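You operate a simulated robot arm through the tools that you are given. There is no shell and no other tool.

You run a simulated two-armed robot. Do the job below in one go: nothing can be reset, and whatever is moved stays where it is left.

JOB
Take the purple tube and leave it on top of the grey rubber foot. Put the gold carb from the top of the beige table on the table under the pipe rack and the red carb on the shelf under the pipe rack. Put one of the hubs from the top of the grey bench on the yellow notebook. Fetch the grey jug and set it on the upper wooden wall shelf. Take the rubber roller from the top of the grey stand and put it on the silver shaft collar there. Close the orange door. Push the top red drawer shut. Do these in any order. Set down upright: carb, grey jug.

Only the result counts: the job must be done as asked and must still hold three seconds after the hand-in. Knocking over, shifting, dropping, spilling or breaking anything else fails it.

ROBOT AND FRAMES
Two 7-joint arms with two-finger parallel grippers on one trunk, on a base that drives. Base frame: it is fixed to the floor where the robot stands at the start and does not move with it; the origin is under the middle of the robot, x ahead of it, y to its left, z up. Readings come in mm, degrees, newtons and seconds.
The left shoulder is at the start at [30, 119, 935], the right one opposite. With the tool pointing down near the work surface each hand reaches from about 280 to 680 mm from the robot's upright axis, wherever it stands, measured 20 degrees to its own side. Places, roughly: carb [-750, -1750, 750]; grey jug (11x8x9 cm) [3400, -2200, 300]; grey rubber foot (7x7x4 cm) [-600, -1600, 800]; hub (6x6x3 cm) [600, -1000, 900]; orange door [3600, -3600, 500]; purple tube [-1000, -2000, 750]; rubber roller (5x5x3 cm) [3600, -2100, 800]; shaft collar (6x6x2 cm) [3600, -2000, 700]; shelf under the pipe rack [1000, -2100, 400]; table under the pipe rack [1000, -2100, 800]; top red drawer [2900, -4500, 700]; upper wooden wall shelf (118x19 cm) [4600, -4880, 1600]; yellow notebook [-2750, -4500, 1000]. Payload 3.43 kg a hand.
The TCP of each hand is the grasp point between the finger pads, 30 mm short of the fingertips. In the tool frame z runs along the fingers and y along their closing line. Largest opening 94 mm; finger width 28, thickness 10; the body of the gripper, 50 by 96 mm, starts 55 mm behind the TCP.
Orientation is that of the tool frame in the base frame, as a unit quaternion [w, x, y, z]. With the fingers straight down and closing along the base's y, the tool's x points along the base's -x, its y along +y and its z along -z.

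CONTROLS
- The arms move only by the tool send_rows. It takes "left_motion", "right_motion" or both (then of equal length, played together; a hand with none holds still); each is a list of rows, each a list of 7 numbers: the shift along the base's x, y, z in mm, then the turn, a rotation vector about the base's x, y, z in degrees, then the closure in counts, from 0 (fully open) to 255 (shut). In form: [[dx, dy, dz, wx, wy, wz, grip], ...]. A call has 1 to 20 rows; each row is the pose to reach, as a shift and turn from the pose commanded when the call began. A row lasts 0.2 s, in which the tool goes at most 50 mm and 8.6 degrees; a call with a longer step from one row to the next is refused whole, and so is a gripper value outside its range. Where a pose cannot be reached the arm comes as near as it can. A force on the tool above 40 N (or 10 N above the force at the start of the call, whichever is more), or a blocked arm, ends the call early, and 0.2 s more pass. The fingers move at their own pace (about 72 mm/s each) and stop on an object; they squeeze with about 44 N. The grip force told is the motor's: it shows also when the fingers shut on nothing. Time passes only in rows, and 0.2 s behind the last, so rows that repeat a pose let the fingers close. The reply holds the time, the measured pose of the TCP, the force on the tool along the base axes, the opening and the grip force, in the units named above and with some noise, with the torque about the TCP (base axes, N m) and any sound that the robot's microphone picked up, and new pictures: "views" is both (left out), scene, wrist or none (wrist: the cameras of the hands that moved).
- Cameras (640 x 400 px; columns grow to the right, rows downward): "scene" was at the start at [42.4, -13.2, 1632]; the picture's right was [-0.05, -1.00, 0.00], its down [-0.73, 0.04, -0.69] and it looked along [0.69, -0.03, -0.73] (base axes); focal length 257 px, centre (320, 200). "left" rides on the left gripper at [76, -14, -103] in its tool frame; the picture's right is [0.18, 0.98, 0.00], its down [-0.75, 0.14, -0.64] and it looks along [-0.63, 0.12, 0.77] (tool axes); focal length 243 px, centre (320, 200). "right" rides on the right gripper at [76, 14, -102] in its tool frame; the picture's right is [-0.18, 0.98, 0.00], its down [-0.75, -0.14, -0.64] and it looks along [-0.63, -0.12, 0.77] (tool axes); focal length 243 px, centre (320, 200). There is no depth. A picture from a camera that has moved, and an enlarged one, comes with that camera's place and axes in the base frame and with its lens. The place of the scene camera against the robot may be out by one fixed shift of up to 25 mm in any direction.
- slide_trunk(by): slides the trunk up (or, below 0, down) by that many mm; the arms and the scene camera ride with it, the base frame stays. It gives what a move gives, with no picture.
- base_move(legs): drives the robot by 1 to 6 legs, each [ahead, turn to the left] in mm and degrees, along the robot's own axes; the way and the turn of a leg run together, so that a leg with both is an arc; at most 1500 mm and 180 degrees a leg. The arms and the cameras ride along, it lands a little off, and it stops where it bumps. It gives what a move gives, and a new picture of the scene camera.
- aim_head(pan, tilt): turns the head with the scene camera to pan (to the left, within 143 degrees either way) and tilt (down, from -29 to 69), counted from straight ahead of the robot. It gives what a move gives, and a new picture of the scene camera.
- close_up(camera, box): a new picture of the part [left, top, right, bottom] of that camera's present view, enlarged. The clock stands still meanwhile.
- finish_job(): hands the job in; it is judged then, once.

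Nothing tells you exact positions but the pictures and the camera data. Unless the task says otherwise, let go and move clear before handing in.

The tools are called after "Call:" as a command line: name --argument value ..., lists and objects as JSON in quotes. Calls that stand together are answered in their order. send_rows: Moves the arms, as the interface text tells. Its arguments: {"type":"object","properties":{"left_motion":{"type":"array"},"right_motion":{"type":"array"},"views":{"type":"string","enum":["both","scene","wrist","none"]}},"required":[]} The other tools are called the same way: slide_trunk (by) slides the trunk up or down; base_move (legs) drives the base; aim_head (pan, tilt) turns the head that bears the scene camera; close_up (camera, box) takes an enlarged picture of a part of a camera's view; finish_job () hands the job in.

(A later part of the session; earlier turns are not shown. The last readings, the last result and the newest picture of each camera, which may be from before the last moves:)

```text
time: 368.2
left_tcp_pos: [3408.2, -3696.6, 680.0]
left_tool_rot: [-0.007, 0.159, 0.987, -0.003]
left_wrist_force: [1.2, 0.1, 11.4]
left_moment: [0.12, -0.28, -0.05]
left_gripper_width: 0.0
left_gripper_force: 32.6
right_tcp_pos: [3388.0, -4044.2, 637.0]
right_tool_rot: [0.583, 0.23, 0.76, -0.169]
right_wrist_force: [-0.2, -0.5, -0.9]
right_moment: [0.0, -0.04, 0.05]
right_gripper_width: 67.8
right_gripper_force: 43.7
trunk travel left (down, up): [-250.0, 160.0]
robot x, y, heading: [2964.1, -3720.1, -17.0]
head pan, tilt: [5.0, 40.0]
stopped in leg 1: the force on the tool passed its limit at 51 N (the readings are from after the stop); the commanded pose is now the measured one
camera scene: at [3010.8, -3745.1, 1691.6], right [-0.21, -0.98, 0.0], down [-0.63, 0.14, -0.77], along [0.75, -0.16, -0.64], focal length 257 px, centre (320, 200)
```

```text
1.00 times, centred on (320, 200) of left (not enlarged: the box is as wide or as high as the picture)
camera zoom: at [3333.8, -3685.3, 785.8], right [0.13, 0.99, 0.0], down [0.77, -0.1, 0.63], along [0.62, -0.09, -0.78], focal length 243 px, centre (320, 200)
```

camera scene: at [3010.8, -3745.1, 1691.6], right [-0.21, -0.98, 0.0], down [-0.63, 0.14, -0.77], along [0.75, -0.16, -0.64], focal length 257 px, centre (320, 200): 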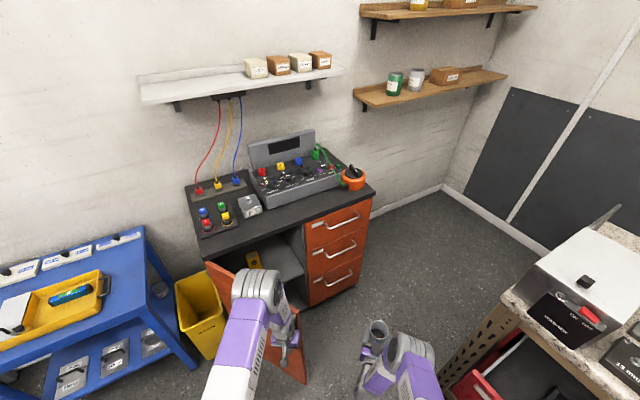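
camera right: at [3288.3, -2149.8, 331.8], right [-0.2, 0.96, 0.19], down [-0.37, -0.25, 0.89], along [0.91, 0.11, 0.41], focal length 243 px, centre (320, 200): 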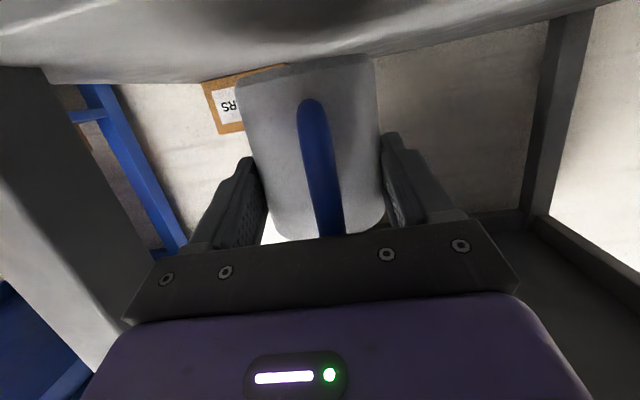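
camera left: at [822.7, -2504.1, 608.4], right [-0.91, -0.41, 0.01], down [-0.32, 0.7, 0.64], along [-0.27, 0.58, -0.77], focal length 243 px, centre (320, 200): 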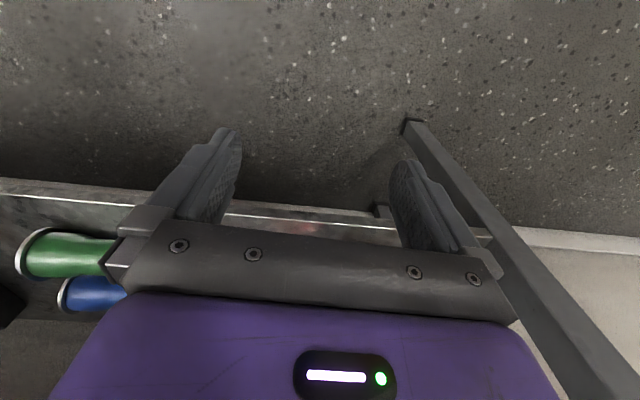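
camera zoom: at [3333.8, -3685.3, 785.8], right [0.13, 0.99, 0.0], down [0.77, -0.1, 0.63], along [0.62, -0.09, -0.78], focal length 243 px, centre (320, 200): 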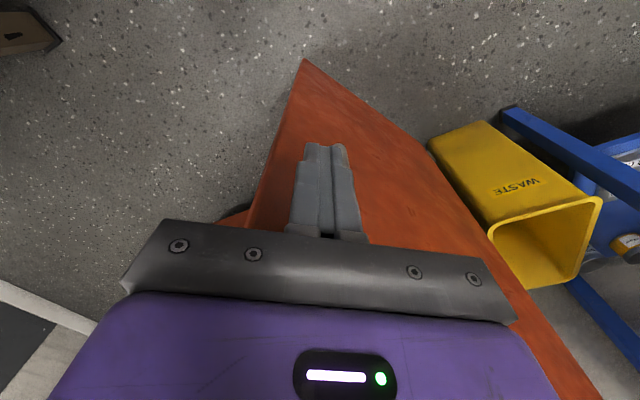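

The door swung about 8° before the impact spike stopped me. I'll push with the arm more slowly.

Call:
send_rows --left_motion '[[12, -4, 0, 0, 0, 0, 255], [24, -8, 0, 0, 0, 0, 255], [36, -12, 0, 0, 0, 0, 255], [50, -16, 0, 0, 0, 0, 255], [64, -20, 0, 0, 0, 0, 255], [78, -24, 0, 0, 0, 0, 255], [92, -28, 0, 0, 0, 0, 255], [106, -33, 0, 0, 0, 0, 255], [120, -37, 0, 0, 0, 0, 255], [134, -41, 0, 0, 0, 0, 255], [148, -45, 0, 0, 0, 0, 255], [162, -50, 0, 0, 0, 0, 255], [176, -54, 0, 0, 0, 0, 255]]' --views "scene"

```text
time: 368.8
left_tcp_pos: [3422.7, -3712.1, 681.6]
left_tool_rot: [-0.011, 0.164, 0.986, -0.009]
left_wrist_force: [-7.1, -8.4, 19.4]
left_moment: [0.55, -0.92, -0.22]
left_gripper_width: 0.3
left_gripper_force: 32.7
right_tcp_pos: [3385.8, -4042.1, 637.2]
right_tool_rot: [0.584, 0.23, 0.76, -0.171]
right_wrist_force: [-0.8, -0.1, -1.0]
right_moment: [-0.01, -0.01, -0.02]
right_gripper_width: 67.5
right_gripper_force: 43.6
trunk travel left (down, up): [-250.0, 160.0]
robot x, y, heading: [2963.3, -3721.7, -17.3]
head pan, tilt: [5.0, 40.0]
stopped in row 2 (left hand): the force on the tool passed its limit at 44 N (the readings are from after the stop); the commanded pose is now the measured one
camera scene: at [3009.0, -3741.5, 1691.7], right [-0.21, -0.98, 0.0], down [-0.63, 0.14, -0.77], along [0.75, -0.16, -0.64], focal length 257 px, centre (320, 200)
```

scene: 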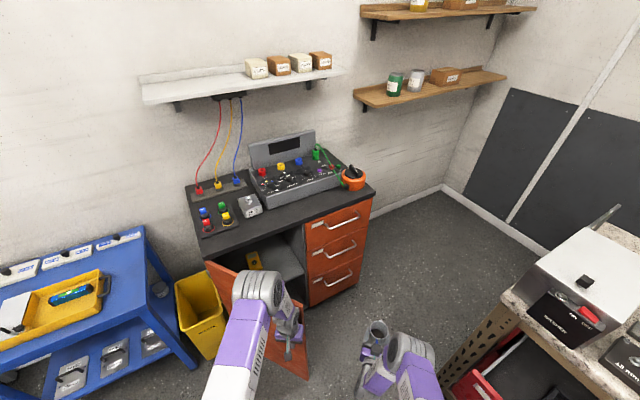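

Call:
close_up --camera "left" --box '[160, 80, 480, 280]'

Call:
close_up --camera "scene" --box '[200, 255, 340, 385]'

```text
2.00 times, centred on (320, 180) of left
camera zoom: at [3348.3, -3698.4, 786.5], right [0.14, 0.99, -0.02], down [0.77, -0.1, 0.62], along [0.62, -0.1, -0.78], focal length 485 px, centre (320, 240)
```

zoom: 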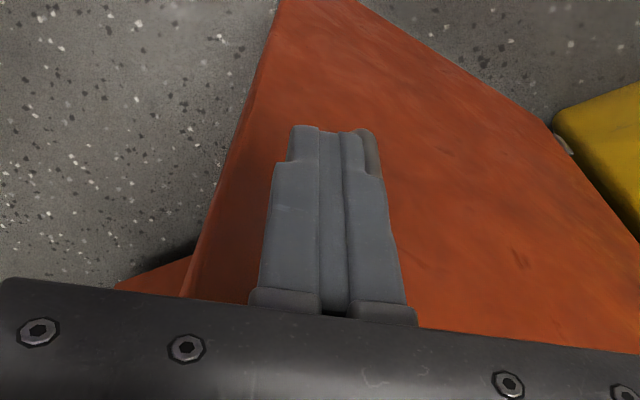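

```text
3.08 times, centred on (270, 320) of scene
camera zoom: at [3009.0, -3741.5, 1691.7], right [-0.21, -0.98, 0.0], down [-0.63, 0.14, -0.77], along [0.75, -0.16, -0.64], focal length 790 px, centre (474, -169)
```

zoom: 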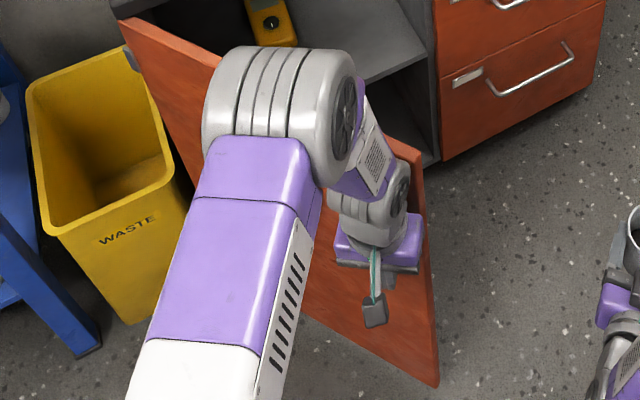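

The wrist knuckle seems to be riding on the door's top edge. I'll back off, raise the hand so only the fingers meet the door, and push again.

Call:
send_rows --left_motion '[[-15, 5, 0, 0, 0, 0, 255], [-35, 11, 0, 0, 0, 0, 255], [-35, 11, 40, 0, 0, 0, 255], [-35, 11, 80, 0, 0, 0, 255], [-35, 11, 95, 0, 0, 0, 255]]' --views "none"

Call:
send_rows --left_motion '[[10, -3, 0, 0, 0, 0, 255], [20, -6, 0, 0, 0, 0, 255], [30, -9, 0, 0, 0, 0, 255], [40, -12, 0, 0, 0, 0, 255], [50, -15, 0, 0, 0, 0, 255], [60, -18, 0, 0, 0, 0, 255], [70, -22, 0, 0, 0, 0, 255], [80, -25, 0, 0, 0, 0, 255]]' --views "scene"

```text
time: 370.0
left_tcp_pos: [3385.6, -3697.3, 774.3]
left_tool_rot: [-0.014, 0.161, 0.987, -0.007]
left_wrist_force: [0.6, -0.4, -0.4]
left_moment: [0.0, 0.04, 0.02]
left_gripper_width: 0.0
left_gripper_force: 33.2
right_tcp_pos: [3386.1, -4042.7, 637.6]
right_tool_rot: [0.584, 0.229, 0.76, -0.17]
right_wrist_force: [-0.2, -0.6, -0.3]
right_moment: [-0.03, 0.02, -0.01]
right_gripper_width: 67.3
right_gripper_force: 43.6
trunk travel left (down, up): [-250.0, 160.0]
robot x, y, heading: [2962.4, -3720.6, -17.1]
head pan, tilt: [5.0, 40.0]
```

```text
time: 371.8
left_tcp_pos: [3467.7, -3722.5, 775.6]
left_tool_rot: [-0.013, 0.162, 0.987, -0.007]
left_wrist_force: [-0.3, 0.3, 0.6]
left_moment: [0.02, 0.01, 0.01]
left_gripper_width: 0.0
left_gripper_force: 32.7
right_tcp_pos: [3385.0, -4043.7, 637.4]
right_tool_rot: [0.584, 0.229, 0.76, -0.17]
right_wrist_force: [-0.1, -0.2, -0.8]
right_moment: [0.02, -0.01, -0.02]
right_gripper_width: 67.5
right_gripper_force: 43.7
trunk travel left (down, up): [-250.0, 160.0]
robot x, y, heading: [2961.5, -3722.6, -17.2]
head pan, tilt: [5.0, 40.0]
camera scene: at [3010.7, -3741.9, 1691.6], right [-0.21, -0.98, 0.0], down [-0.63, 0.14, -0.77], along [0.75, -0.16, -0.64], focal length 257 px, centre (320, 200)
```

scene: 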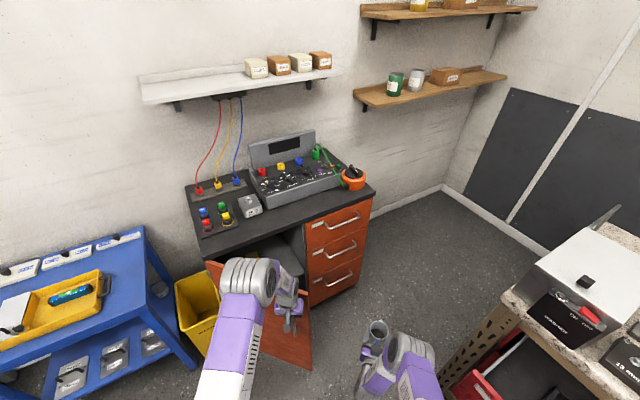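

Call:
send_rows --left_motion '[[10, -3, 0, 0, 0, 0, 255], [20, -6, 0, 0, 0, 0, 255], [30, -9, 0, 0, 0, 0, 255], [40, -12, 0, 0, 0, 0, 255], [50, -15, 0, 0, 0, 0, 255], [60, -18, 0, 0, 0, 0, 255], [70, -22, 0, 0, 0, 0, 255], [80, -25, 0, 0, 0, 0, 255], [90, -28, 0, 0, 0, 0, 255], [100, -31, 0, 0, 0, 0, 255], [110, -34, 0, 0, 0, 0, 255], [120, -37, 0, 0, 0, 0, 255]]' --views "scene"

Call:
close_up --camera "scene" --box '[200, 230, 380, 390]'

```text
time: 374.4
left_tcp_pos: [3588.8, -3759.2, 775.2]
left_tool_rot: [-0.013, 0.162, 0.987, -0.007]
left_wrist_force: [-0.7, 0.3, -0.6]
left_moment: [0.02, -0.03, 0.01]
left_gripper_width: 0.0
left_gripper_force: 33.0
right_tcp_pos: [3385.8, -4043.7, 636.5]
right_tool_rot: [0.583, 0.23, 0.76, -0.17]
right_wrist_force: [0.1, 0.4, -0.5]
right_moment: [0.05, 0.0, 0.01]
right_gripper_width: 67.7
right_gripper_force: 43.9
trunk travel left (down, up): [-250.0, 160.0]
robot x, y, heading: [2964.5, -3722.5, -17.4]
head pan, tilt: [5.0, 40.0]
camera scene: at [3010.7, -3742.0, 1691.6], right [-0.21, -0.98, 0.0], down [-0.63, 0.14, -0.77], along [0.75, -0.16, -0.64], focal length 257 px, centre (320, 200)
```

scene: 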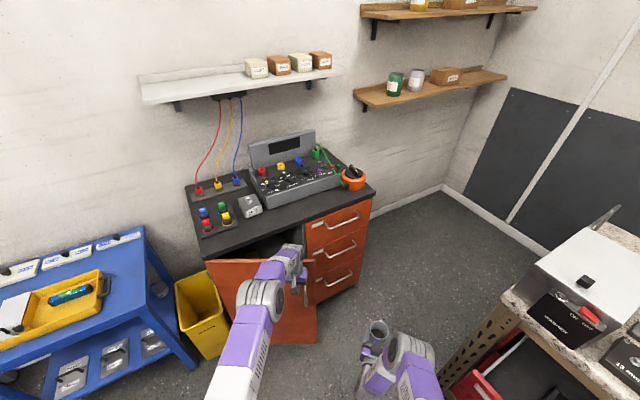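

```text
2.50 times, centred on (290, 310) of scene
camera zoom: at [3010.7, -3742.0, 1691.6], right [-0.21, -0.98, 0.0], down [-0.63, 0.14, -0.77], along [0.75, -0.16, -0.64], focal length 642 px, centre (395, -75)
```

zoom: 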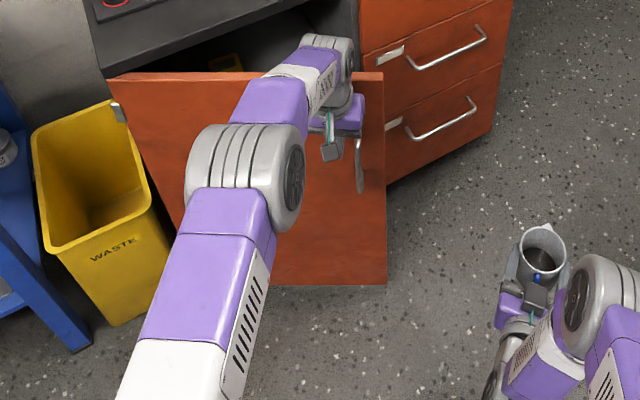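

The door has about 27° left to go. I'll pull the hand back a bit, move the base forward, and push again slowly.

Call:
send_rows --left_motion '[[-30, 9, 0, 0, 0, 0, 255], [-60, 18, 0, 0, 0, 0, 255], [-95, 29, 0, 0, 0, 0, 255], [-130, 40, 0, 0, 0, 0, 255], [-165, 50, 0, 0, 0, 0, 255]]' --views "none"

Call:
base_move --legs '[[240, 0]]'

```text
time: 375.6
left_tcp_pos: [3421.7, -3707.7, 774.8]
left_tool_rot: [-0.011, 0.162, 0.987, -0.006]
left_wrist_force: [0.0, 0.2, 0.2]
left_moment: [0.04, -0.02, -0.02]
left_gripper_width: 0.0
left_gripper_force: 33.5
right_tcp_pos: [3385.5, -4043.0, 638.1]
right_tool_rot: [0.584, 0.229, 0.76, -0.17]
right_wrist_force: [-0.8, 0.2, 0.0]
right_moment: [0.03, 0.03, -0.03]
right_gripper_width: 67.5
right_gripper_force: 43.9
trunk travel left (down, up): [-250.0, 160.0]
robot x, y, heading: [2962.4, -3722.4, -17.1]
head pan, tilt: [5.0, 40.0]
```

```text
time: 377.4
left_tcp_pos: [3654.4, -3782.3, 773.4]
left_tool_rot: [-0.014, 0.163, 0.987, -0.006]
left_wrist_force: [-0.2, -0.8, 0.5]
left_moment: [0.0, 0.02, -0.01]
left_gripper_width: 0.0
left_gripper_force: 33.1
right_tcp_pos: [3616.1, -4116.5, 636.3]
right_tool_rot: [0.583, 0.229, 0.761, -0.17]
right_wrist_force: [-0.3, 0.5, -0.8]
right_moment: [0.01, -0.03, 0.02]
right_gripper_width: 67.5
right_gripper_force: 43.6
trunk travel left (down, up): [-250.0, 160.0]
robot x, y, heading: [3198.7, -3792.8, -17.3]
head pan, tilt: [5.0, 40.0]
camera scene: at [3243.5, -3814.5, 1691.6], right [-0.21, -0.98, 0.0], down [-0.63, 0.14, -0.77], along [0.75, -0.16, -0.64], focal length 257 px, centre (320, 200)
```

scene: 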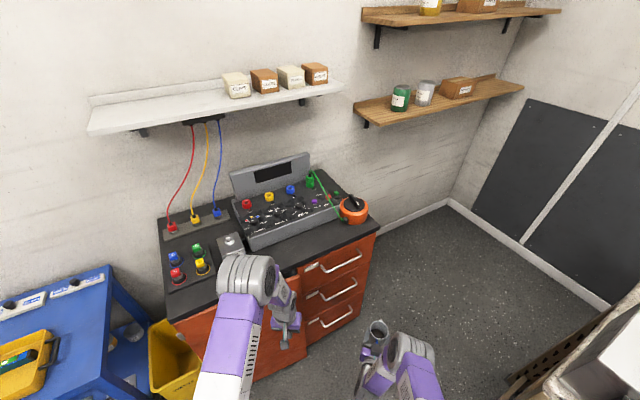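

Call:
close_up --camera "scene" --box '[150, 230, 390, 380]'

```text
2.67 times, centred on (270, 305) of scene
camera zoom: at [3243.5, -3814.5, 1691.6], right [-0.21, -0.98, 0.0], down [-0.63, 0.14, -0.77], along [0.75, -0.16, -0.64], focal length 685 px, centre (453, -80)
```

zoom: 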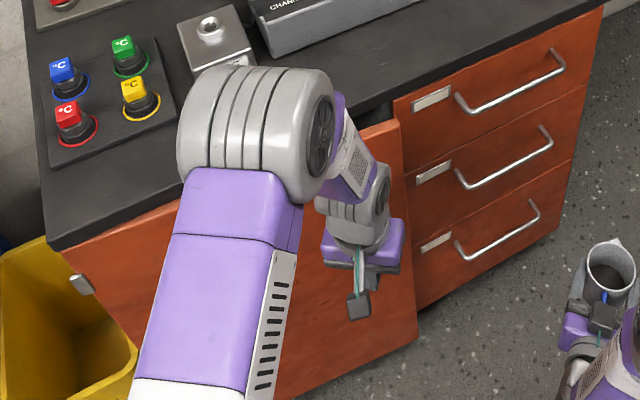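

The door is still about 15° open. I'll continue pushing with the arm in small steps until it seats.

Call:
send_rows --left_motion '[[10, -3, 0, 0, 0, 0, 255], [20, -6, 0, 0, 0, 0, 255], [30, -9, 0, 0, 0, 0, 255], [40, -12, 0, 0, 0, 0, 255], [50, -15, 0, 0, 0, 0, 255], [60, -18, 0, 0, 0, 0, 255], [68, -21, 0, 0, 0, 0, 255], [76, -23, 0, 0, 0, 0, 255], [84, -26, 0, 0, 0, 0, 255], [92, -28, 0, 0, 0, 0, 255], [100, -31, 0, 0, 0, 0, 255], [108, -33, 0, 0, 0, 0, 255]]' --views "scene"

Call:
close_up --camera "scene" --box '[150, 230, 390, 380]'

```text
time: 380.0
left_tcp_pos: [3764.0, -3815.1, 775.0]
left_tool_rot: [-0.013, 0.163, 0.987, -0.006]
left_wrist_force: [0.0, 0.6, 0.1]
left_moment: [-0.03, -0.02, 0.01]
left_gripper_width: 0.1
left_gripper_force: 32.7
right_tcp_pos: [3617.4, -4115.7, 637.6]
right_tool_rot: [0.583, 0.23, 0.76, -0.171]
right_wrist_force: [-1.0, 0.2, -1.3]
right_moment: [0.04, 0.02, -0.04]
right_gripper_width: 67.4
right_gripper_force: 43.6
trunk travel left (down, up): [-250.0, 160.0]
robot x, y, heading: [3195.0, -3791.5, -17.3]
head pan, tilt: [5.0, 40.0]
camera scene: at [3242.6, -3814.1, 1691.6], right [-0.21, -0.98, 0.0], down [-0.63, 0.14, -0.77], along [0.75, -0.16, -0.64], focal length 257 px, centre (320, 200)
```

scene: 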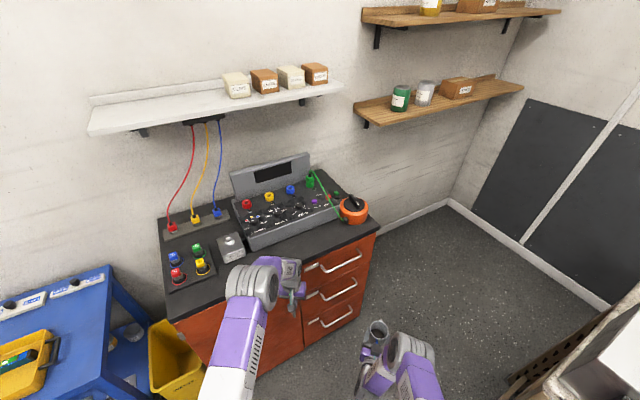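

```text
2.67 times, centred on (270, 305) of scene
camera zoom: at [3242.6, -3814.1, 1691.6], right [-0.21, -0.98, 0.0], down [-0.63, 0.14, -0.77], along [0.75, -0.16, -0.64], focal length 685 px, centre (453, -80)
```

zoom: 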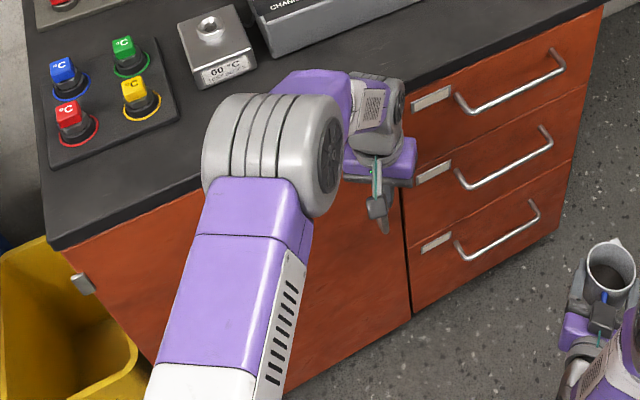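

The door now looks nearly flush. I'll keep nudging until I feel it seat.

Call:
send_rows --left_motion '[[6, -2, 0, 0, 0, 0, 255], [12, -4, 0, 0, 0, 0, 255], [18, -5, 0, 0, 0, 0, 255], [24, -7, 0, 0, 0, 0, 255], [30, -9, 0, 0, 0, 0, 255], [36, -11, 0, 0, 0, 0, 255]]' --views "scene"

Call:
close_up --camera "scene" --box '[150, 230, 390, 380]'

```text
time: 381.2
left_tcp_pos: [3780.1, -3823.6, 771.1]
left_tool_rot: [-0.025, 0.159, 0.987, -0.006]
left_wrist_force: [-16.2, -1.1, 3.8]
left_moment: [0.34, -1.83, 0.55]
left_gripper_width: 0.0
left_gripper_force: 32.8
right_tcp_pos: [3616.5, -4116.0, 636.2]
right_tool_rot: [0.584, 0.23, 0.76, -0.17]
right_wrist_force: [0.4, 0.7, 0.1]
right_moment: [0.01, 0.01, -0.02]
right_gripper_width: 67.5
right_gripper_force: 43.6
trunk travel left (down, up): [-250.0, 160.0]
robot x, y, heading: [3194.3, -3798.1, -17.1]
head pan, tilt: [5.0, 40.0]
stopped in row 5 (left hand): the force on the tool passed its limit at 46 N (the readings are from after the stop); the commanded pose is now the measured one
camera scene: at [3239.4, -3814.9, 1691.8], right [-0.21, -0.98, 0.0], down [-0.63, 0.14, -0.77], along [0.75, -0.16, -0.64], focal length 257 px, centre (320, 200)
```

scene: 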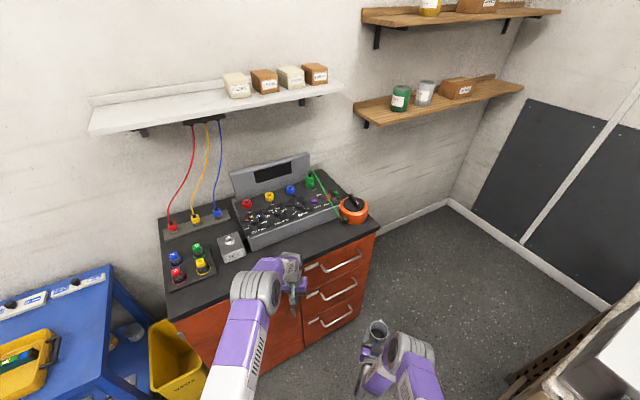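

```text
2.67 times, centred on (270, 305) of scene
camera zoom: at [3239.4, -3814.9, 1691.8], right [-0.21, -0.98, 0.0], down [-0.63, 0.14, -0.77], along [0.75, -0.16, -0.64], focal length 685 px, centre (453, -80)
```

zoom: 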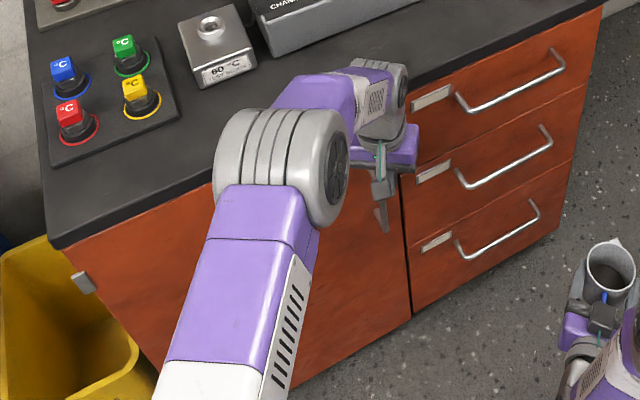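

The door is seated: firm resistance and flush with the drawer fronts. I'll retract the left hand and check.

Call:
send_rows --left_motion '[[-30, 9, 0, 0, 0, 0, 255], [-70, 21, 0, 0, 0, 0, 255], [-115, 35, 0, 0, 0, 0, 255], [-160, 49, 0, 0, 0, 0, 255], [-190, 58, 30, 0, 0, 0, 255], [-200, 61, 75, 0, 0, 0, 255], [-200, 61, 120, 0, 0, 0, 255], [-200, 61, 165, 0, 0, 0, 255], [-200, 61, 210, 0, 0, 0, 255], [-200, 61, 255, 0, 0, 0, 255], [-200, 61, 300, 0, 0, 0, 255]]' --views "scene"

Call:
close_up --camera "scene" --box '[150, 230, 390, 380]'

```text
time: 383.6
left_tcp_pos: [3582.1, -3762.9, 1073.2]
left_tool_rot: [-0.021, 0.158, 0.987, -0.007]
left_wrist_force: [0.7, -0.4, 0.5]
left_moment: [-0.02, -0.02, -0.01]
left_gripper_width: 0.0
left_gripper_force: 33.1
right_tcp_pos: [3616.9, -4115.6, 638.1]
right_tool_rot: [0.583, 0.23, 0.761, -0.17]
right_wrist_force: [-0.1, 0.6, -0.8]
right_moment: [-0.01, 0.05, -0.01]
right_gripper_width: 67.5
right_gripper_force: 44.1
trunk travel left (down, up): [-250.0, 160.0]
robot x, y, heading: [3198.6, -3797.7, -17.1]
head pan, tilt: [5.0, 40.0]
camera scene: at [3241.3, -3813.7, 1691.6], right [-0.21, -0.98, 0.0], down [-0.63, 0.14, -0.77], along [0.75, -0.16, -0.64], focal length 257 px, centre (320, 200)
```

scene: 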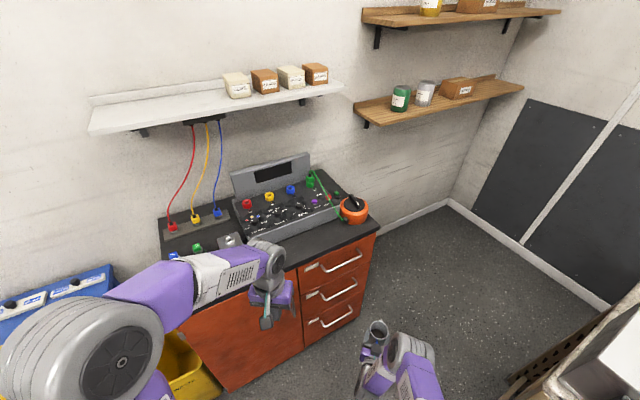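

```text
2.67 times, centred on (270, 305) of scene
camera zoom: at [3241.3, -3813.7, 1691.6], right [-0.21, -0.98, 0.0], down [-0.63, 0.14, -0.77], along [0.75, -0.16, -0.64], focal length 685 px, centre (453, -80)
```

zoom: 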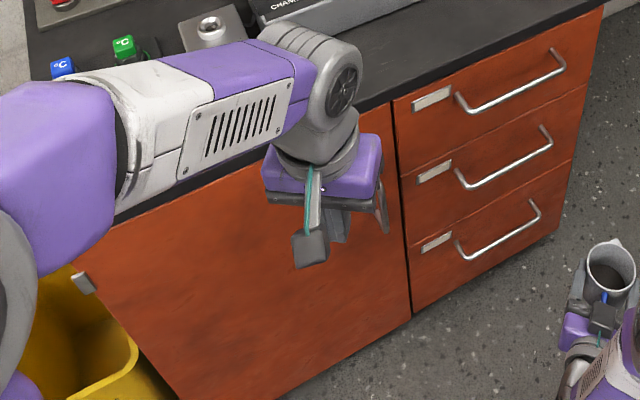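

The orange door is shut. Next I'll raise the trunk and lift the jug high in front before driving to the wall shelf.

Call:
slide_trunk --by 160

Call:
send_rows --right_motion '[[0, 0, 15, 0, 0, 0, 255], [0, 0, 40, 0, 0, 0, 255], [0, 0, 70, 0, 0, 0, 255], [0, 0, 100, 0, 0, 0, 255], [0, 0, 130, 0, 0, 0, 255], [0, 0, 160, 0, 0, 0, 255], [0, 0, 190, 0, 0, 0, 255], [0, 0, 220, 0, 0, 0, 255], [0, 0, 250, 0, 0, 0, 255], [0, 0, 280, 0, 0, 0, 255], [0, 0, 310, 0, 0, 0, 255], [0, 0, 335, 0, 0, 0, 255], [0, 0, 350, 0, 0, 0, 255], [0, 0, 350, 0, 0, 0, 255]]' --views "both"

```text
time: 385.4
left_tcp_pos: [3582.1, -3762.2, 1231.3]
left_tool_rot: [-0.021, 0.159, 0.987, -0.006]
left_wrist_force: [-0.3, -0.1, -0.6]
left_moment: [0.0, -0.01, 0.02]
left_gripper_width: 0.1
left_gripper_force: 33.3
right_tcp_pos: [3617.6, -4115.2, 797.2]
right_tool_rot: [0.583, 0.229, 0.761, -0.17]
right_wrist_force: [0.5, -0.2, -0.9]
right_moment: [0.01, -0.01, -0.01]
right_gripper_width: 67.5
right_gripper_force: 43.7
trunk travel left (down, up): [-410.0, 0.0]
robot x, y, heading: [3192.7, -3795.7, -17.4]
head pan, tilt: [5.0, 40.0]
```

```text
time: 388.4
left_tcp_pos: [3583.8, -3764.1, 1231.4]
left_tool_rot: [-0.022, 0.159, 0.987, -0.007]
left_wrist_force: [-0.7, 0.0, 0.9]
left_moment: [0.02, -0.01, -0.02]
left_gripper_width: 0.0
left_gripper_force: 33.2
right_tcp_pos: [3618.2, -4116.0, 1148.3]
right_tool_rot: [0.583, 0.23, 0.76, -0.171]
right_wrist_force: [0.4, 0.6, 0.3]
right_moment: [-0.04, 0.04, 0.01]
right_gripper_width: 67.6
right_gripper_force: 44.1
trunk travel left (down, up): [-410.0, 0.0]
robot x, y, heading: [3196.6, -3795.7, -17.4]
head pan, tilt: [5.0, 40.0]
camera scene: at [3242.1, -3814.1, 1851.6], right [-0.21, -0.98, 0.0], down [-0.63, 0.14, -0.77], along [0.75, -0.16, -0.64], focal length 257 px, centre (320, 200)
camera right: at [3525.1, -4039.6, 1101.8], right [0.58, 0.79, 0.19], down [-0.43, 0.11, 0.89], along [0.69, -0.6, 0.41], focal length 243 px, centre (320, 200)
```

scene: 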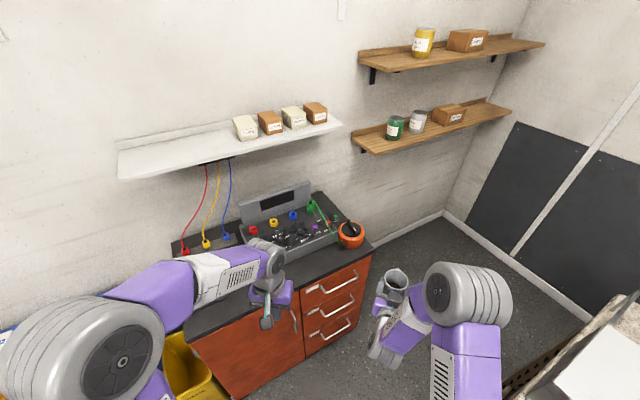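
right: 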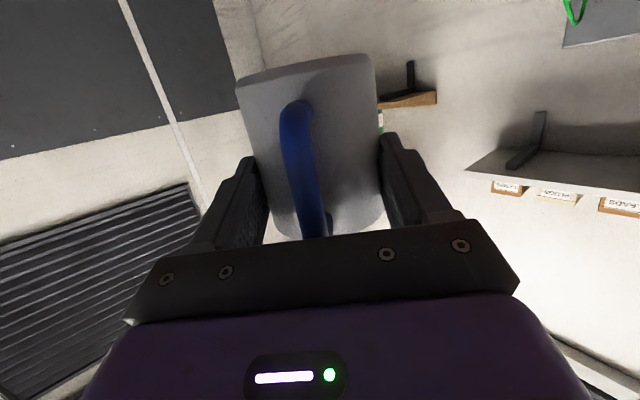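

The jug is steady at z≈1150. The free left end of the upper shelf is at about 350 mm wide, so I'll drive in between the cabinet and the bench in two legs.

Call:
base_move --legs '[[0, -31.4], [618, 0], [0, -19.3], [630, 0]]'

```text
time: 397.6
left_tcp_pos: [4101.8, -5137.5, 1230.6]
left_tool_rot: [-0.022, 0.571, 0.82, 0.003]
left_wrist_force: [0.4, 0.4, 0.0]
left_moment: [0.02, -0.03, -0.03]
left_gripper_width: 0.0
left_gripper_force: 33.1
right_tcp_pos: [3847.9, -5385.6, 1147.4]
right_tool_rot: [0.452, 0.536, 0.585, -0.407]
right_wrist_force: [0.3, 0.9, -0.3]
right_moment: [0.01, -0.03, 0.0]
right_gripper_width: 67.7
right_gripper_force: 44.4
trunk travel left (down, up): [-410.0, 0.0]
robot x, y, heading: [3836.4, -4855.2, -68.7]
head pan, tilt: [5.0, 40.0]
camera scene: at [3853.9, -4912.9, 1851.6], right [-0.9, -0.44, 0.0], down [-0.29, 0.58, -0.77], along [0.34, -0.69, -0.64], focal length 257 px, centre (320, 200)
```

scene: 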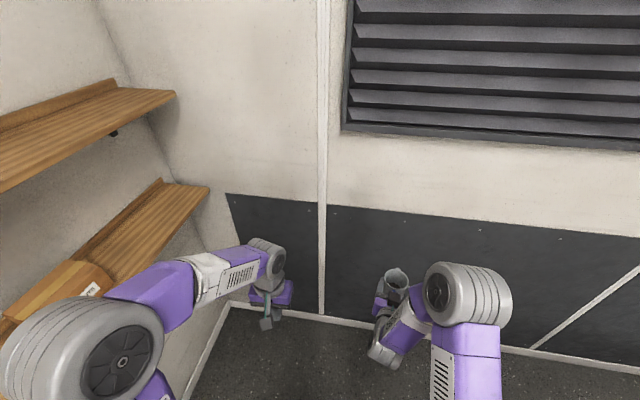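

I'm at the shelf's front area. The arm's height limit means I must stand close and square to the wall, so I'll use the free right end of the upper shelf. First I'll lower the left arm so its elbow passes under the shelves.

Call:
send_rows --left_motion '[[0, 0, -45, 0, 0, 0, 255], [0, 0, -90, 0, 0, 0, 255], [0, 0, -135, 0, 0, 0, 255], [0, 0, -180, 0, 0, 0, 255], [0, 0, -225, 0, 0, 0, 255], [0, 0, -270, 0, 0, 0, 255], [0, 0, -315, 0, 0, 0, 255], [0, 0, -360, 0, 0, 0, 255], [0, 0, -405, 0, 0, 0, 255], [0, 0, -430, 0, 0, 0, 255]]' --views "none"

Call:
base_move --legs '[[0, 1.4], [380, 0], [0, 82.3]]'

Call:
aim_head --pan -15 --tilt 20

```text
time: 399.8
left_tcp_pos: [4102.0, -5138.2, 800.7]
left_tool_rot: [-0.022, 0.572, 0.82, 0.004]
left_wrist_force: [-0.9, 0.1, 0.2]
left_moment: [-0.04, 0.0, -0.01]
left_gripper_width: 0.0
left_gripper_force: 32.5
right_tcp_pos: [3849.1, -5385.3, 1149.0]
right_tool_rot: [0.451, 0.536, 0.587, -0.405]
right_wrist_force: [0.5, -0.6, -1.0]
right_moment: [0.0, -0.01, -0.03]
right_gripper_width: 67.7
right_gripper_force: 43.1
trunk travel left (down, up): [-410.0, 0.0]
robot x, y, heading: [3836.6, -4854.1, -68.4]
head pan, tilt: [5.0, 40.0]
```

```text
time: 402.4
left_tcp_pos: [4244.3, -5446.0, 801.4]
left_tool_rot: [-0.022, 0.558, 0.829, 0.003]
left_wrist_force: [0.2, -0.8, 1.6]
left_moment: [0.01, -0.01, -0.02]
left_gripper_width: 0.0
left_gripper_force: 33.4
right_tcp_pos: [3998.0, -5698.2, 1145.6]
right_tool_rot: [0.453, 0.529, 0.597, -0.398]
right_wrist_force: [0.3, 1.0, -1.2]
right_moment: [-0.02, 0.0, 0.01]
right_gripper_width: 67.8
right_gripper_force: 43.6
trunk travel left (down, up): [-410.0, 0.0]
robot x, y, heading: [3969.1, -5171.8, -67.0]
head pan, tilt: [5.0, 40.0]
stopped in leg 2: the force on the tool passed its limit at 86 N (the readings are from after the stop); the commanded pose is now the measured one
camera scene: at [3990.8, -5229.1, 1851.6], right [-0.88, -0.47, 0.0], down [-0.3, 0.57, -0.77], along [0.36, -0.68, -0.64], focal length 257 px, centre (320, 200)
```

scene: 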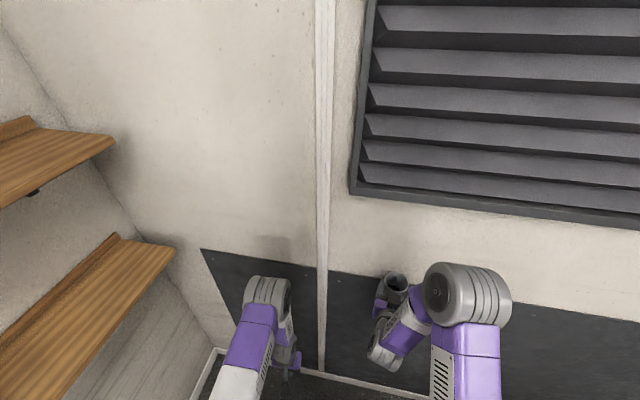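

```text
time: 403.2
left_tcp_pos: [4245.0, -5446.3, 801.5]
left_tool_rot: [-0.022, 0.558, 0.829, 0.004]
left_wrist_force: [-0.4, -0.2, 0.8]
left_moment: [0.01, -0.01, 0.01]
left_gripper_width: 0.0
left_gripper_force: 33.1
right_tcp_pos: [3998.6, -5698.8, 1146.9]
right_tool_rot: [0.453, 0.529, 0.597, -0.397]
right_wrist_force: [0.3, -0.2, -0.9]
right_moment: [-0.02, -0.04, -0.01]
right_gripper_width: 67.5
right_gripper_force: 44.3
trunk travel left (down, up): [-410.0, 0.0]
robot x, y, heading: [3968.4, -5171.5, -66.9]
head pan, tilt: [-15.0, 20.0]
camera scene: at [3963.5, -5246.8, 1882.9], right [-0.99, -0.14, 0.0], down [-0.05, 0.34, -0.94], along [0.14, -0.93, -0.34], focal length 257 px, centre (320, 200)
```

scene: 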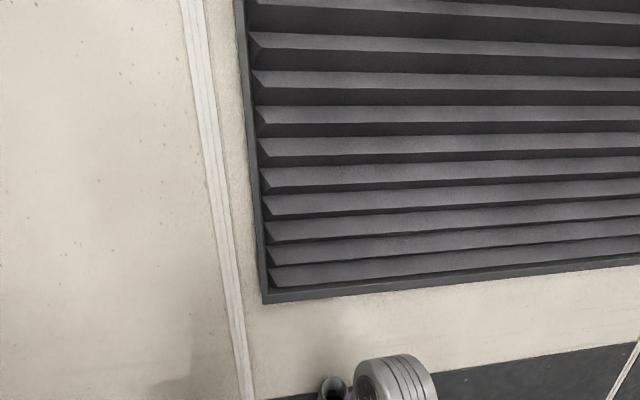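

The jug side bumped the south wall, which is nearer than I judged. I'll back off at once and inspect the jug.

Call:
base_move --legs '[[-120, 0]]'

Call:
aim_head --pan -5 --tilt 45

Call:
close_up --camera "right" --box '[0, 0, 640, 400]'

Call:
close_up --camera "scene" --box '[330, 200, 450, 300]'

```text
time: 404.4
left_tcp_pos: [4198.6, -5339.7, 802.2]
left_tool_rot: [-0.023, 0.558, 0.83, 0.003]
left_wrist_force: [-1.5, 0.3, -0.6]
left_moment: [0.01, 0.0, -0.02]
left_gripper_width: 0.0
left_gripper_force: 33.3
right_tcp_pos: [3953.3, -5590.0, 1145.8]
right_tool_rot: [0.455, 0.528, 0.598, -0.397]
right_wrist_force: [0.5, 0.5, -1.1]
right_moment: [0.02, 0.01, -0.02]
right_gripper_width: 67.4
right_gripper_force: 43.4
trunk travel left (down, up): [-410.0, 0.0]
robot x, y, heading: [3920.9, -5065.6, -66.8]
head pan, tilt: [-15.0, 20.0]
camera scene: at [3917.5, -5139.7, 1883.0], right [-0.99, -0.14, 0.0], down [-0.05, 0.34, -0.94], along [0.14, -0.93, -0.34], focal length 257 px, centre (320, 200)
```

scene: 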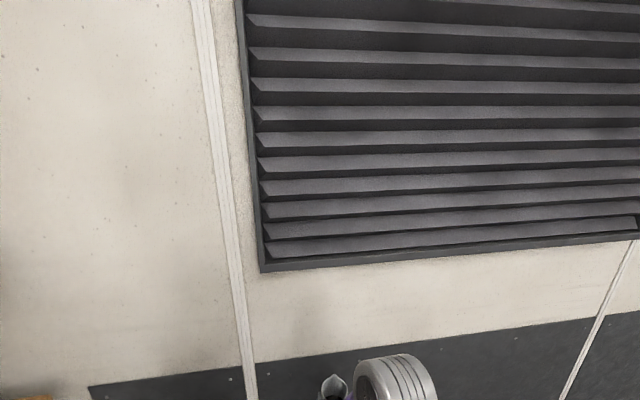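

```text
time: 405.3
left_tcp_pos: [4199.1, -5340.6, 800.9]
left_tool_rot: [-0.022, 0.557, 0.83, 0.003]
left_wrist_force: [0.0, 0.3, 0.2]
left_moment: [0.0, -0.02, 0.0]
left_gripper_width: 0.0
left_gripper_force: 32.6
right_tcp_pos: [3952.7, -5590.8, 1145.2]
right_tool_rot: [0.453, 0.529, 0.597, -0.398]
right_wrist_force: [-0.6, -0.7, 0.2]
right_moment: [0.01, 0.02, 0.01]
right_gripper_width: 67.9
right_gripper_force: 43.5
trunk travel left (down, up): [-410.0, 0.0]
robot x, y, heading: [3920.6, -5063.9, -66.8]
head pan, tilt: [-5.0, 45.0]
camera scene: at [3929.6, -5125.0, 1844.4], right [-0.95, -0.31, 0.0], down [-0.22, 0.67, -0.71], along [0.22, -0.67, -0.71], focal length 257 px, centre (320, 200)
```

scene: 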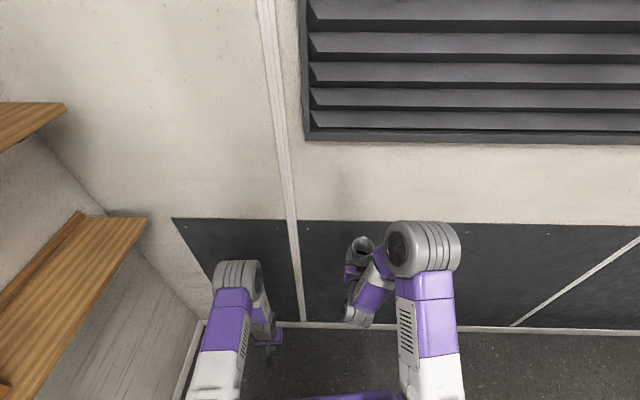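

```text
1.00 times, centred on (320, 200) of right (not enlarged: the box is as wide or as high as the picture)
camera zoom: at [3950.9, -5471.5, 1100.2], right [0.98, 0.07, 0.18], down [-0.2, 0.39, 0.9], along [-0.01, -0.92, 0.4], focal length 243 px, centre (320, 200)
```

zoom: 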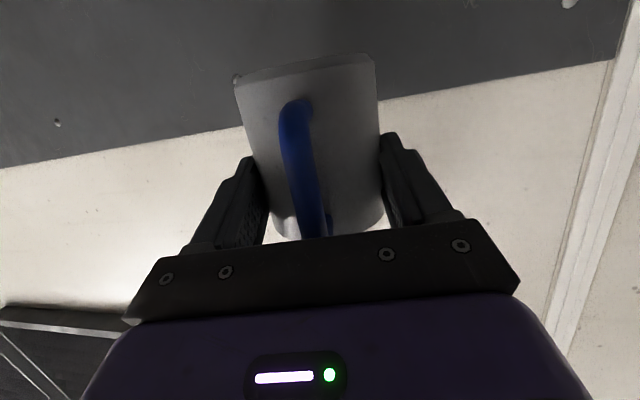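

```text
4.00 times, centred on (390, 250) of scene
camera zoom: at [3929.6, -5125.0, 1844.4], right [-0.95, -0.31, 0.0], down [-0.22, 0.67, -0.71], along [0.22, -0.67, -0.71], focal length 1027 px, centre (40, 0)
```

zoom: 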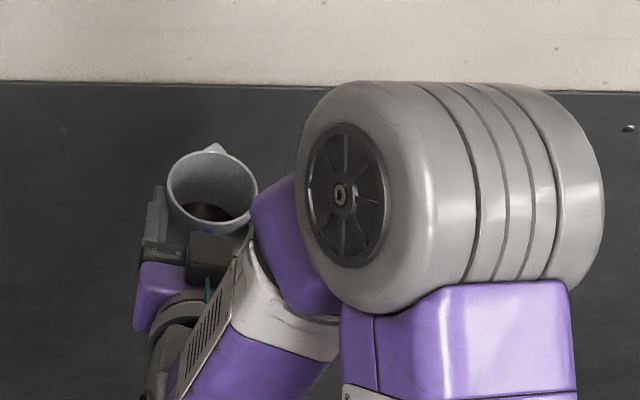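

The jug is intact, upright and still holds its liquid. I'll turn left here to face the shelf squarely and look.

Call:
base_move --legs '[[0, 81.8]]'

Call:
aim_head --pan -10 --tilt 10

```text
time: 409.3
left_tcp_pos: [4229.0, -4826.6, 802.2]
left_tool_rot: [-0.018, -0.129, 0.991, -0.012]
left_wrist_force: [0.2, -0.2, 0.1]
left_moment: [-0.03, -0.01, 0.01]
left_gripper_width: 0.0
left_gripper_force: 33.1
right_tcp_pos: [4448.7, -5103.5, 1144.7]
right_tool_rot: [0.604, 0.001, 0.797, 0.002]
right_wrist_force: [-0.6, 0.7, -0.1]
right_moment: [-0.02, 0.02, -0.04]
right_gripper_width: 67.3
right_gripper_force: 44.0
trunk travel left (down, up): [-410.0, 0.0]
robot x, y, heading: [3922.9, -5067.6, 15.9]
head pan, tilt: [-5.0, 45.0]
camera scene: at [3966.8, -5067.4, 1844.4], right [0.19, -0.98, 0.0], down [-0.69, -0.13, -0.71], along [0.69, 0.13, -0.71], focal length 257 px, centre (320, 200)
```

scene: 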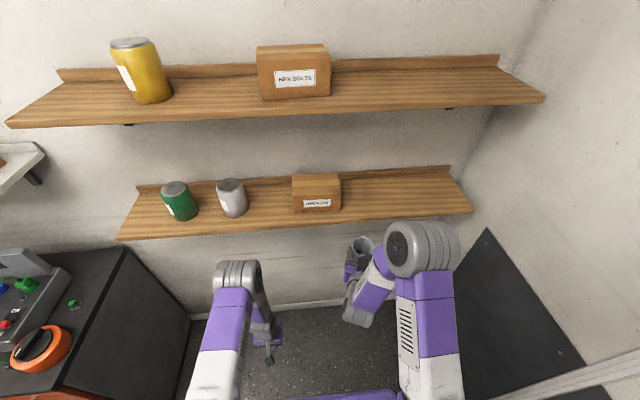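

```text
time: 410.3
left_tcp_pos: [4229.8, -4828.1, 801.8]
left_tool_rot: [-0.018, -0.129, 0.991, -0.012]
left_wrist_force: [-0.5, -0.4, 0.7]
left_moment: [0.0, -0.01, 0.0]
left_gripper_width: 0.2
left_gripper_force: 33.7
right_tcp_pos: [4446.8, -5104.1, 1145.5]
right_tool_rot: [0.604, 0.002, 0.797, 0.001]
right_wrist_force: [-0.4, 0.8, -0.9]
right_moment: [0.01, 0.01, 0.03]
right_gripper_width: 67.4
right_gripper_force: 44.1
trunk travel left (down, up): [-410.0, 0.0]
robot x, y, heading: [3920.4, -5068.1, 15.7]
head pan, tilt: [-10.0, 10.0]
camera scene: at [3979.5, -5073.4, 1899.2], right [0.1, -0.99, 0.0], down [-0.17, -0.02, -0.98], along [0.98, 0.1, -0.17], focal length 257 px, centre (320, 200)
```

scene: 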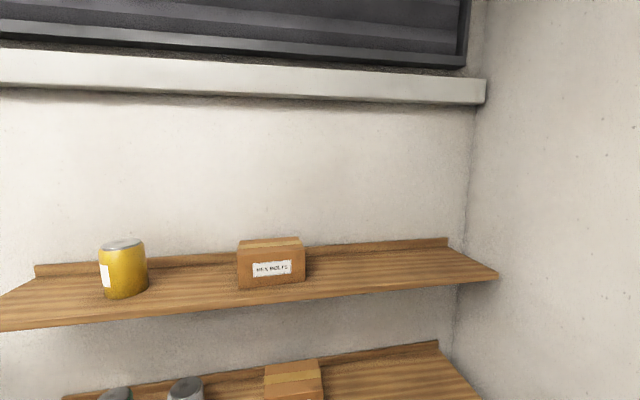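

Facing the shelf now: the box ends near b≈6000 and the right 490 mm of the upper shelf is free. I'll raise the jug to just above shelf height while drawing it back, in slow steps.

Call:
send_rows --right_motion '[[0, 0, 15, 0, 0, 0, 255], [0, 0, 42, 0, 0, 0, 255], [0, 0, 70, 0, 0, 0, 255], [0, 0, 98, 0, 0, 0, 255], [0, 0, 126, 0, 0, 0, 255], [0, 0, 154, 0, 0, 0, 255], [0, 0, 182, 0, 0, 0, 255], [0, 0, 210, 0, 0, 0, 255], [0, 0, 235, 0, 0, 0, 255], [-8, -2, 260, 0, 0, 0, 255], [-17, -5, 285, 0, 0, 0, 255], [-26, -7, 310, 0, 0, 0, 255], [-35, -9, 335, 0, 0, 0, 255], [-44, -12, 360, 0, 0, 0, 255], [-53, -14, 385, 0, 0, 0, 255], [-60, -16, 400, 0, 0, 0, 255], [-60, -16, 400, 0, 0, 0, 255]]' --views "both"

```text
time: 413.9
left_tcp_pos: [4230.6, -4828.0, 801.9]
left_tool_rot: [-0.019, -0.129, 0.991, -0.012]
left_wrist_force: [-0.1, -0.2, 0.4]
left_moment: [0.0, -0.06, 0.02]
left_gripper_width: 0.2
left_gripper_force: 33.2
right_tcp_pos: [4389.6, -5120.9, 1545.6]
right_tool_rot: [0.603, 0.003, 0.798, 0.001]
right_wrist_force: [-0.3, 0.6, -1.9]
right_moment: [0.03, 0.01, 0.0]
right_gripper_width: 67.4
right_gripper_force: 43.9
trunk travel left (down, up): [-410.0, 0.0]
robot x, y, heading: [3922.9, -5065.0, 15.8]
head pan, tilt: [-10.0, 10.0]
camera scene: at [3979.8, -5073.3, 1899.3], right [0.1, -0.99, 0.0], down [-0.17, -0.02, -0.98], along [0.98, 0.1, -0.17], focal length 257 px, centre (320, 200)
camera right: at [4268.8, -5106.9, 1499.8], right [0.05, 0.98, 0.18], down [-0.41, -0.14, 0.9], along [0.91, -0.12, 0.4], focal length 243 px, centre (320, 200)
```

scene: 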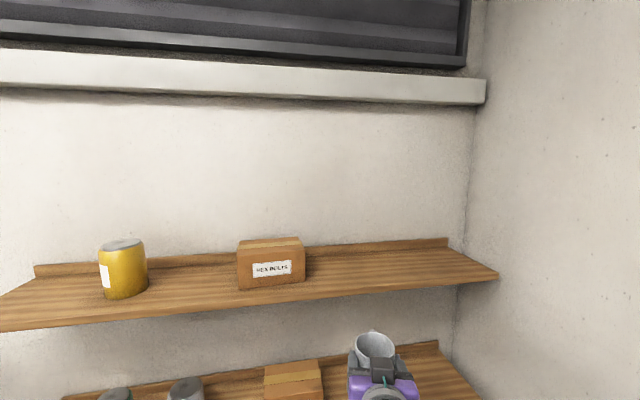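
right: 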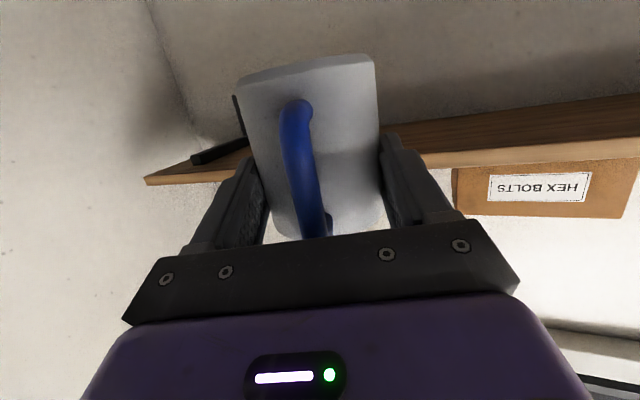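

Call:
send_rows --right_motion '[[-10, -1, 18, 0, 0, 0, 255], [-21, -3, 37, 0, 0, 0, 255], [-32, -4, 56, 0, 0, 0, 255], [-44, -6, 75, 0, 0, 0, 255], [-56, -8, 94, 0, 0, 0, 255], [-68, -9, 113, 0, 0, 0, 255], [-79, -11, 132, 0, 0, 0, 255], [-79, -11, 132, 0, 0, 0, 255]]' --views "both"

```text
time: 415.7
left_tcp_pos: [4229.6, -4828.1, 801.1]
left_tool_rot: [-0.019, -0.13, 0.991, -0.012]
left_wrist_force: [0.0, -0.4, -1.0]
left_moment: [-0.02, -0.02, -0.01]
left_gripper_width: 0.0
left_gripper_force: 32.9
right_tcp_pos: [4308.2, -5131.4, 1677.1]
right_tool_rot: [0.604, 0.002, 0.797, 0.001]
right_wrist_force: [0.3, -0.9, -0.3]
right_moment: [-0.06, 0.01, 0.02]
right_gripper_width: 67.4
right_gripper_force: 43.9
trunk travel left (down, up): [-410.0, 0.0]
robot x, y, heading: [3922.8, -5067.5, 16.1]
head pan, tilt: [-10.0, 10.0]
camera scene: at [3979.7, -5073.4, 1899.3], right [0.1, -0.99, 0.0], down [-0.17, -0.02, -0.98], along [0.98, 0.1, -0.17], focal length 257 px, centre (320, 200)
camera right: at [4187.5, -5117.4, 1632.3], right [0.05, 0.98, 0.18], down [-0.41, -0.14, 0.9], along [0.91, -0.12, 0.4], focal length 243 px, centre (320, 200)
```

scene: 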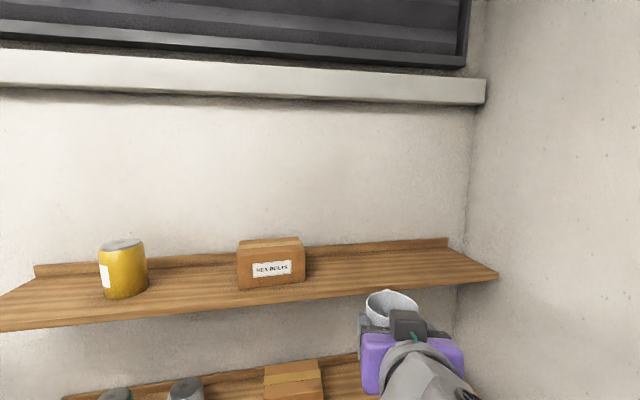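
right: 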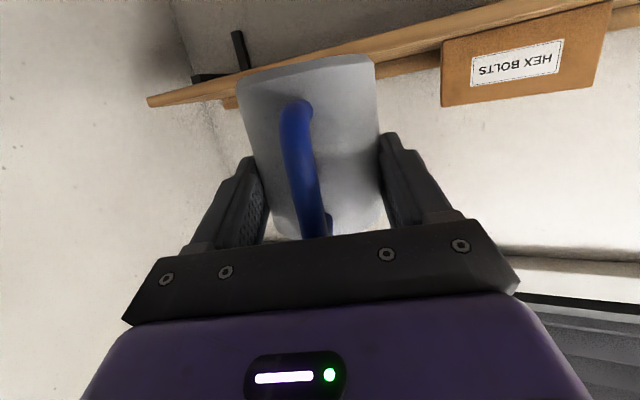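

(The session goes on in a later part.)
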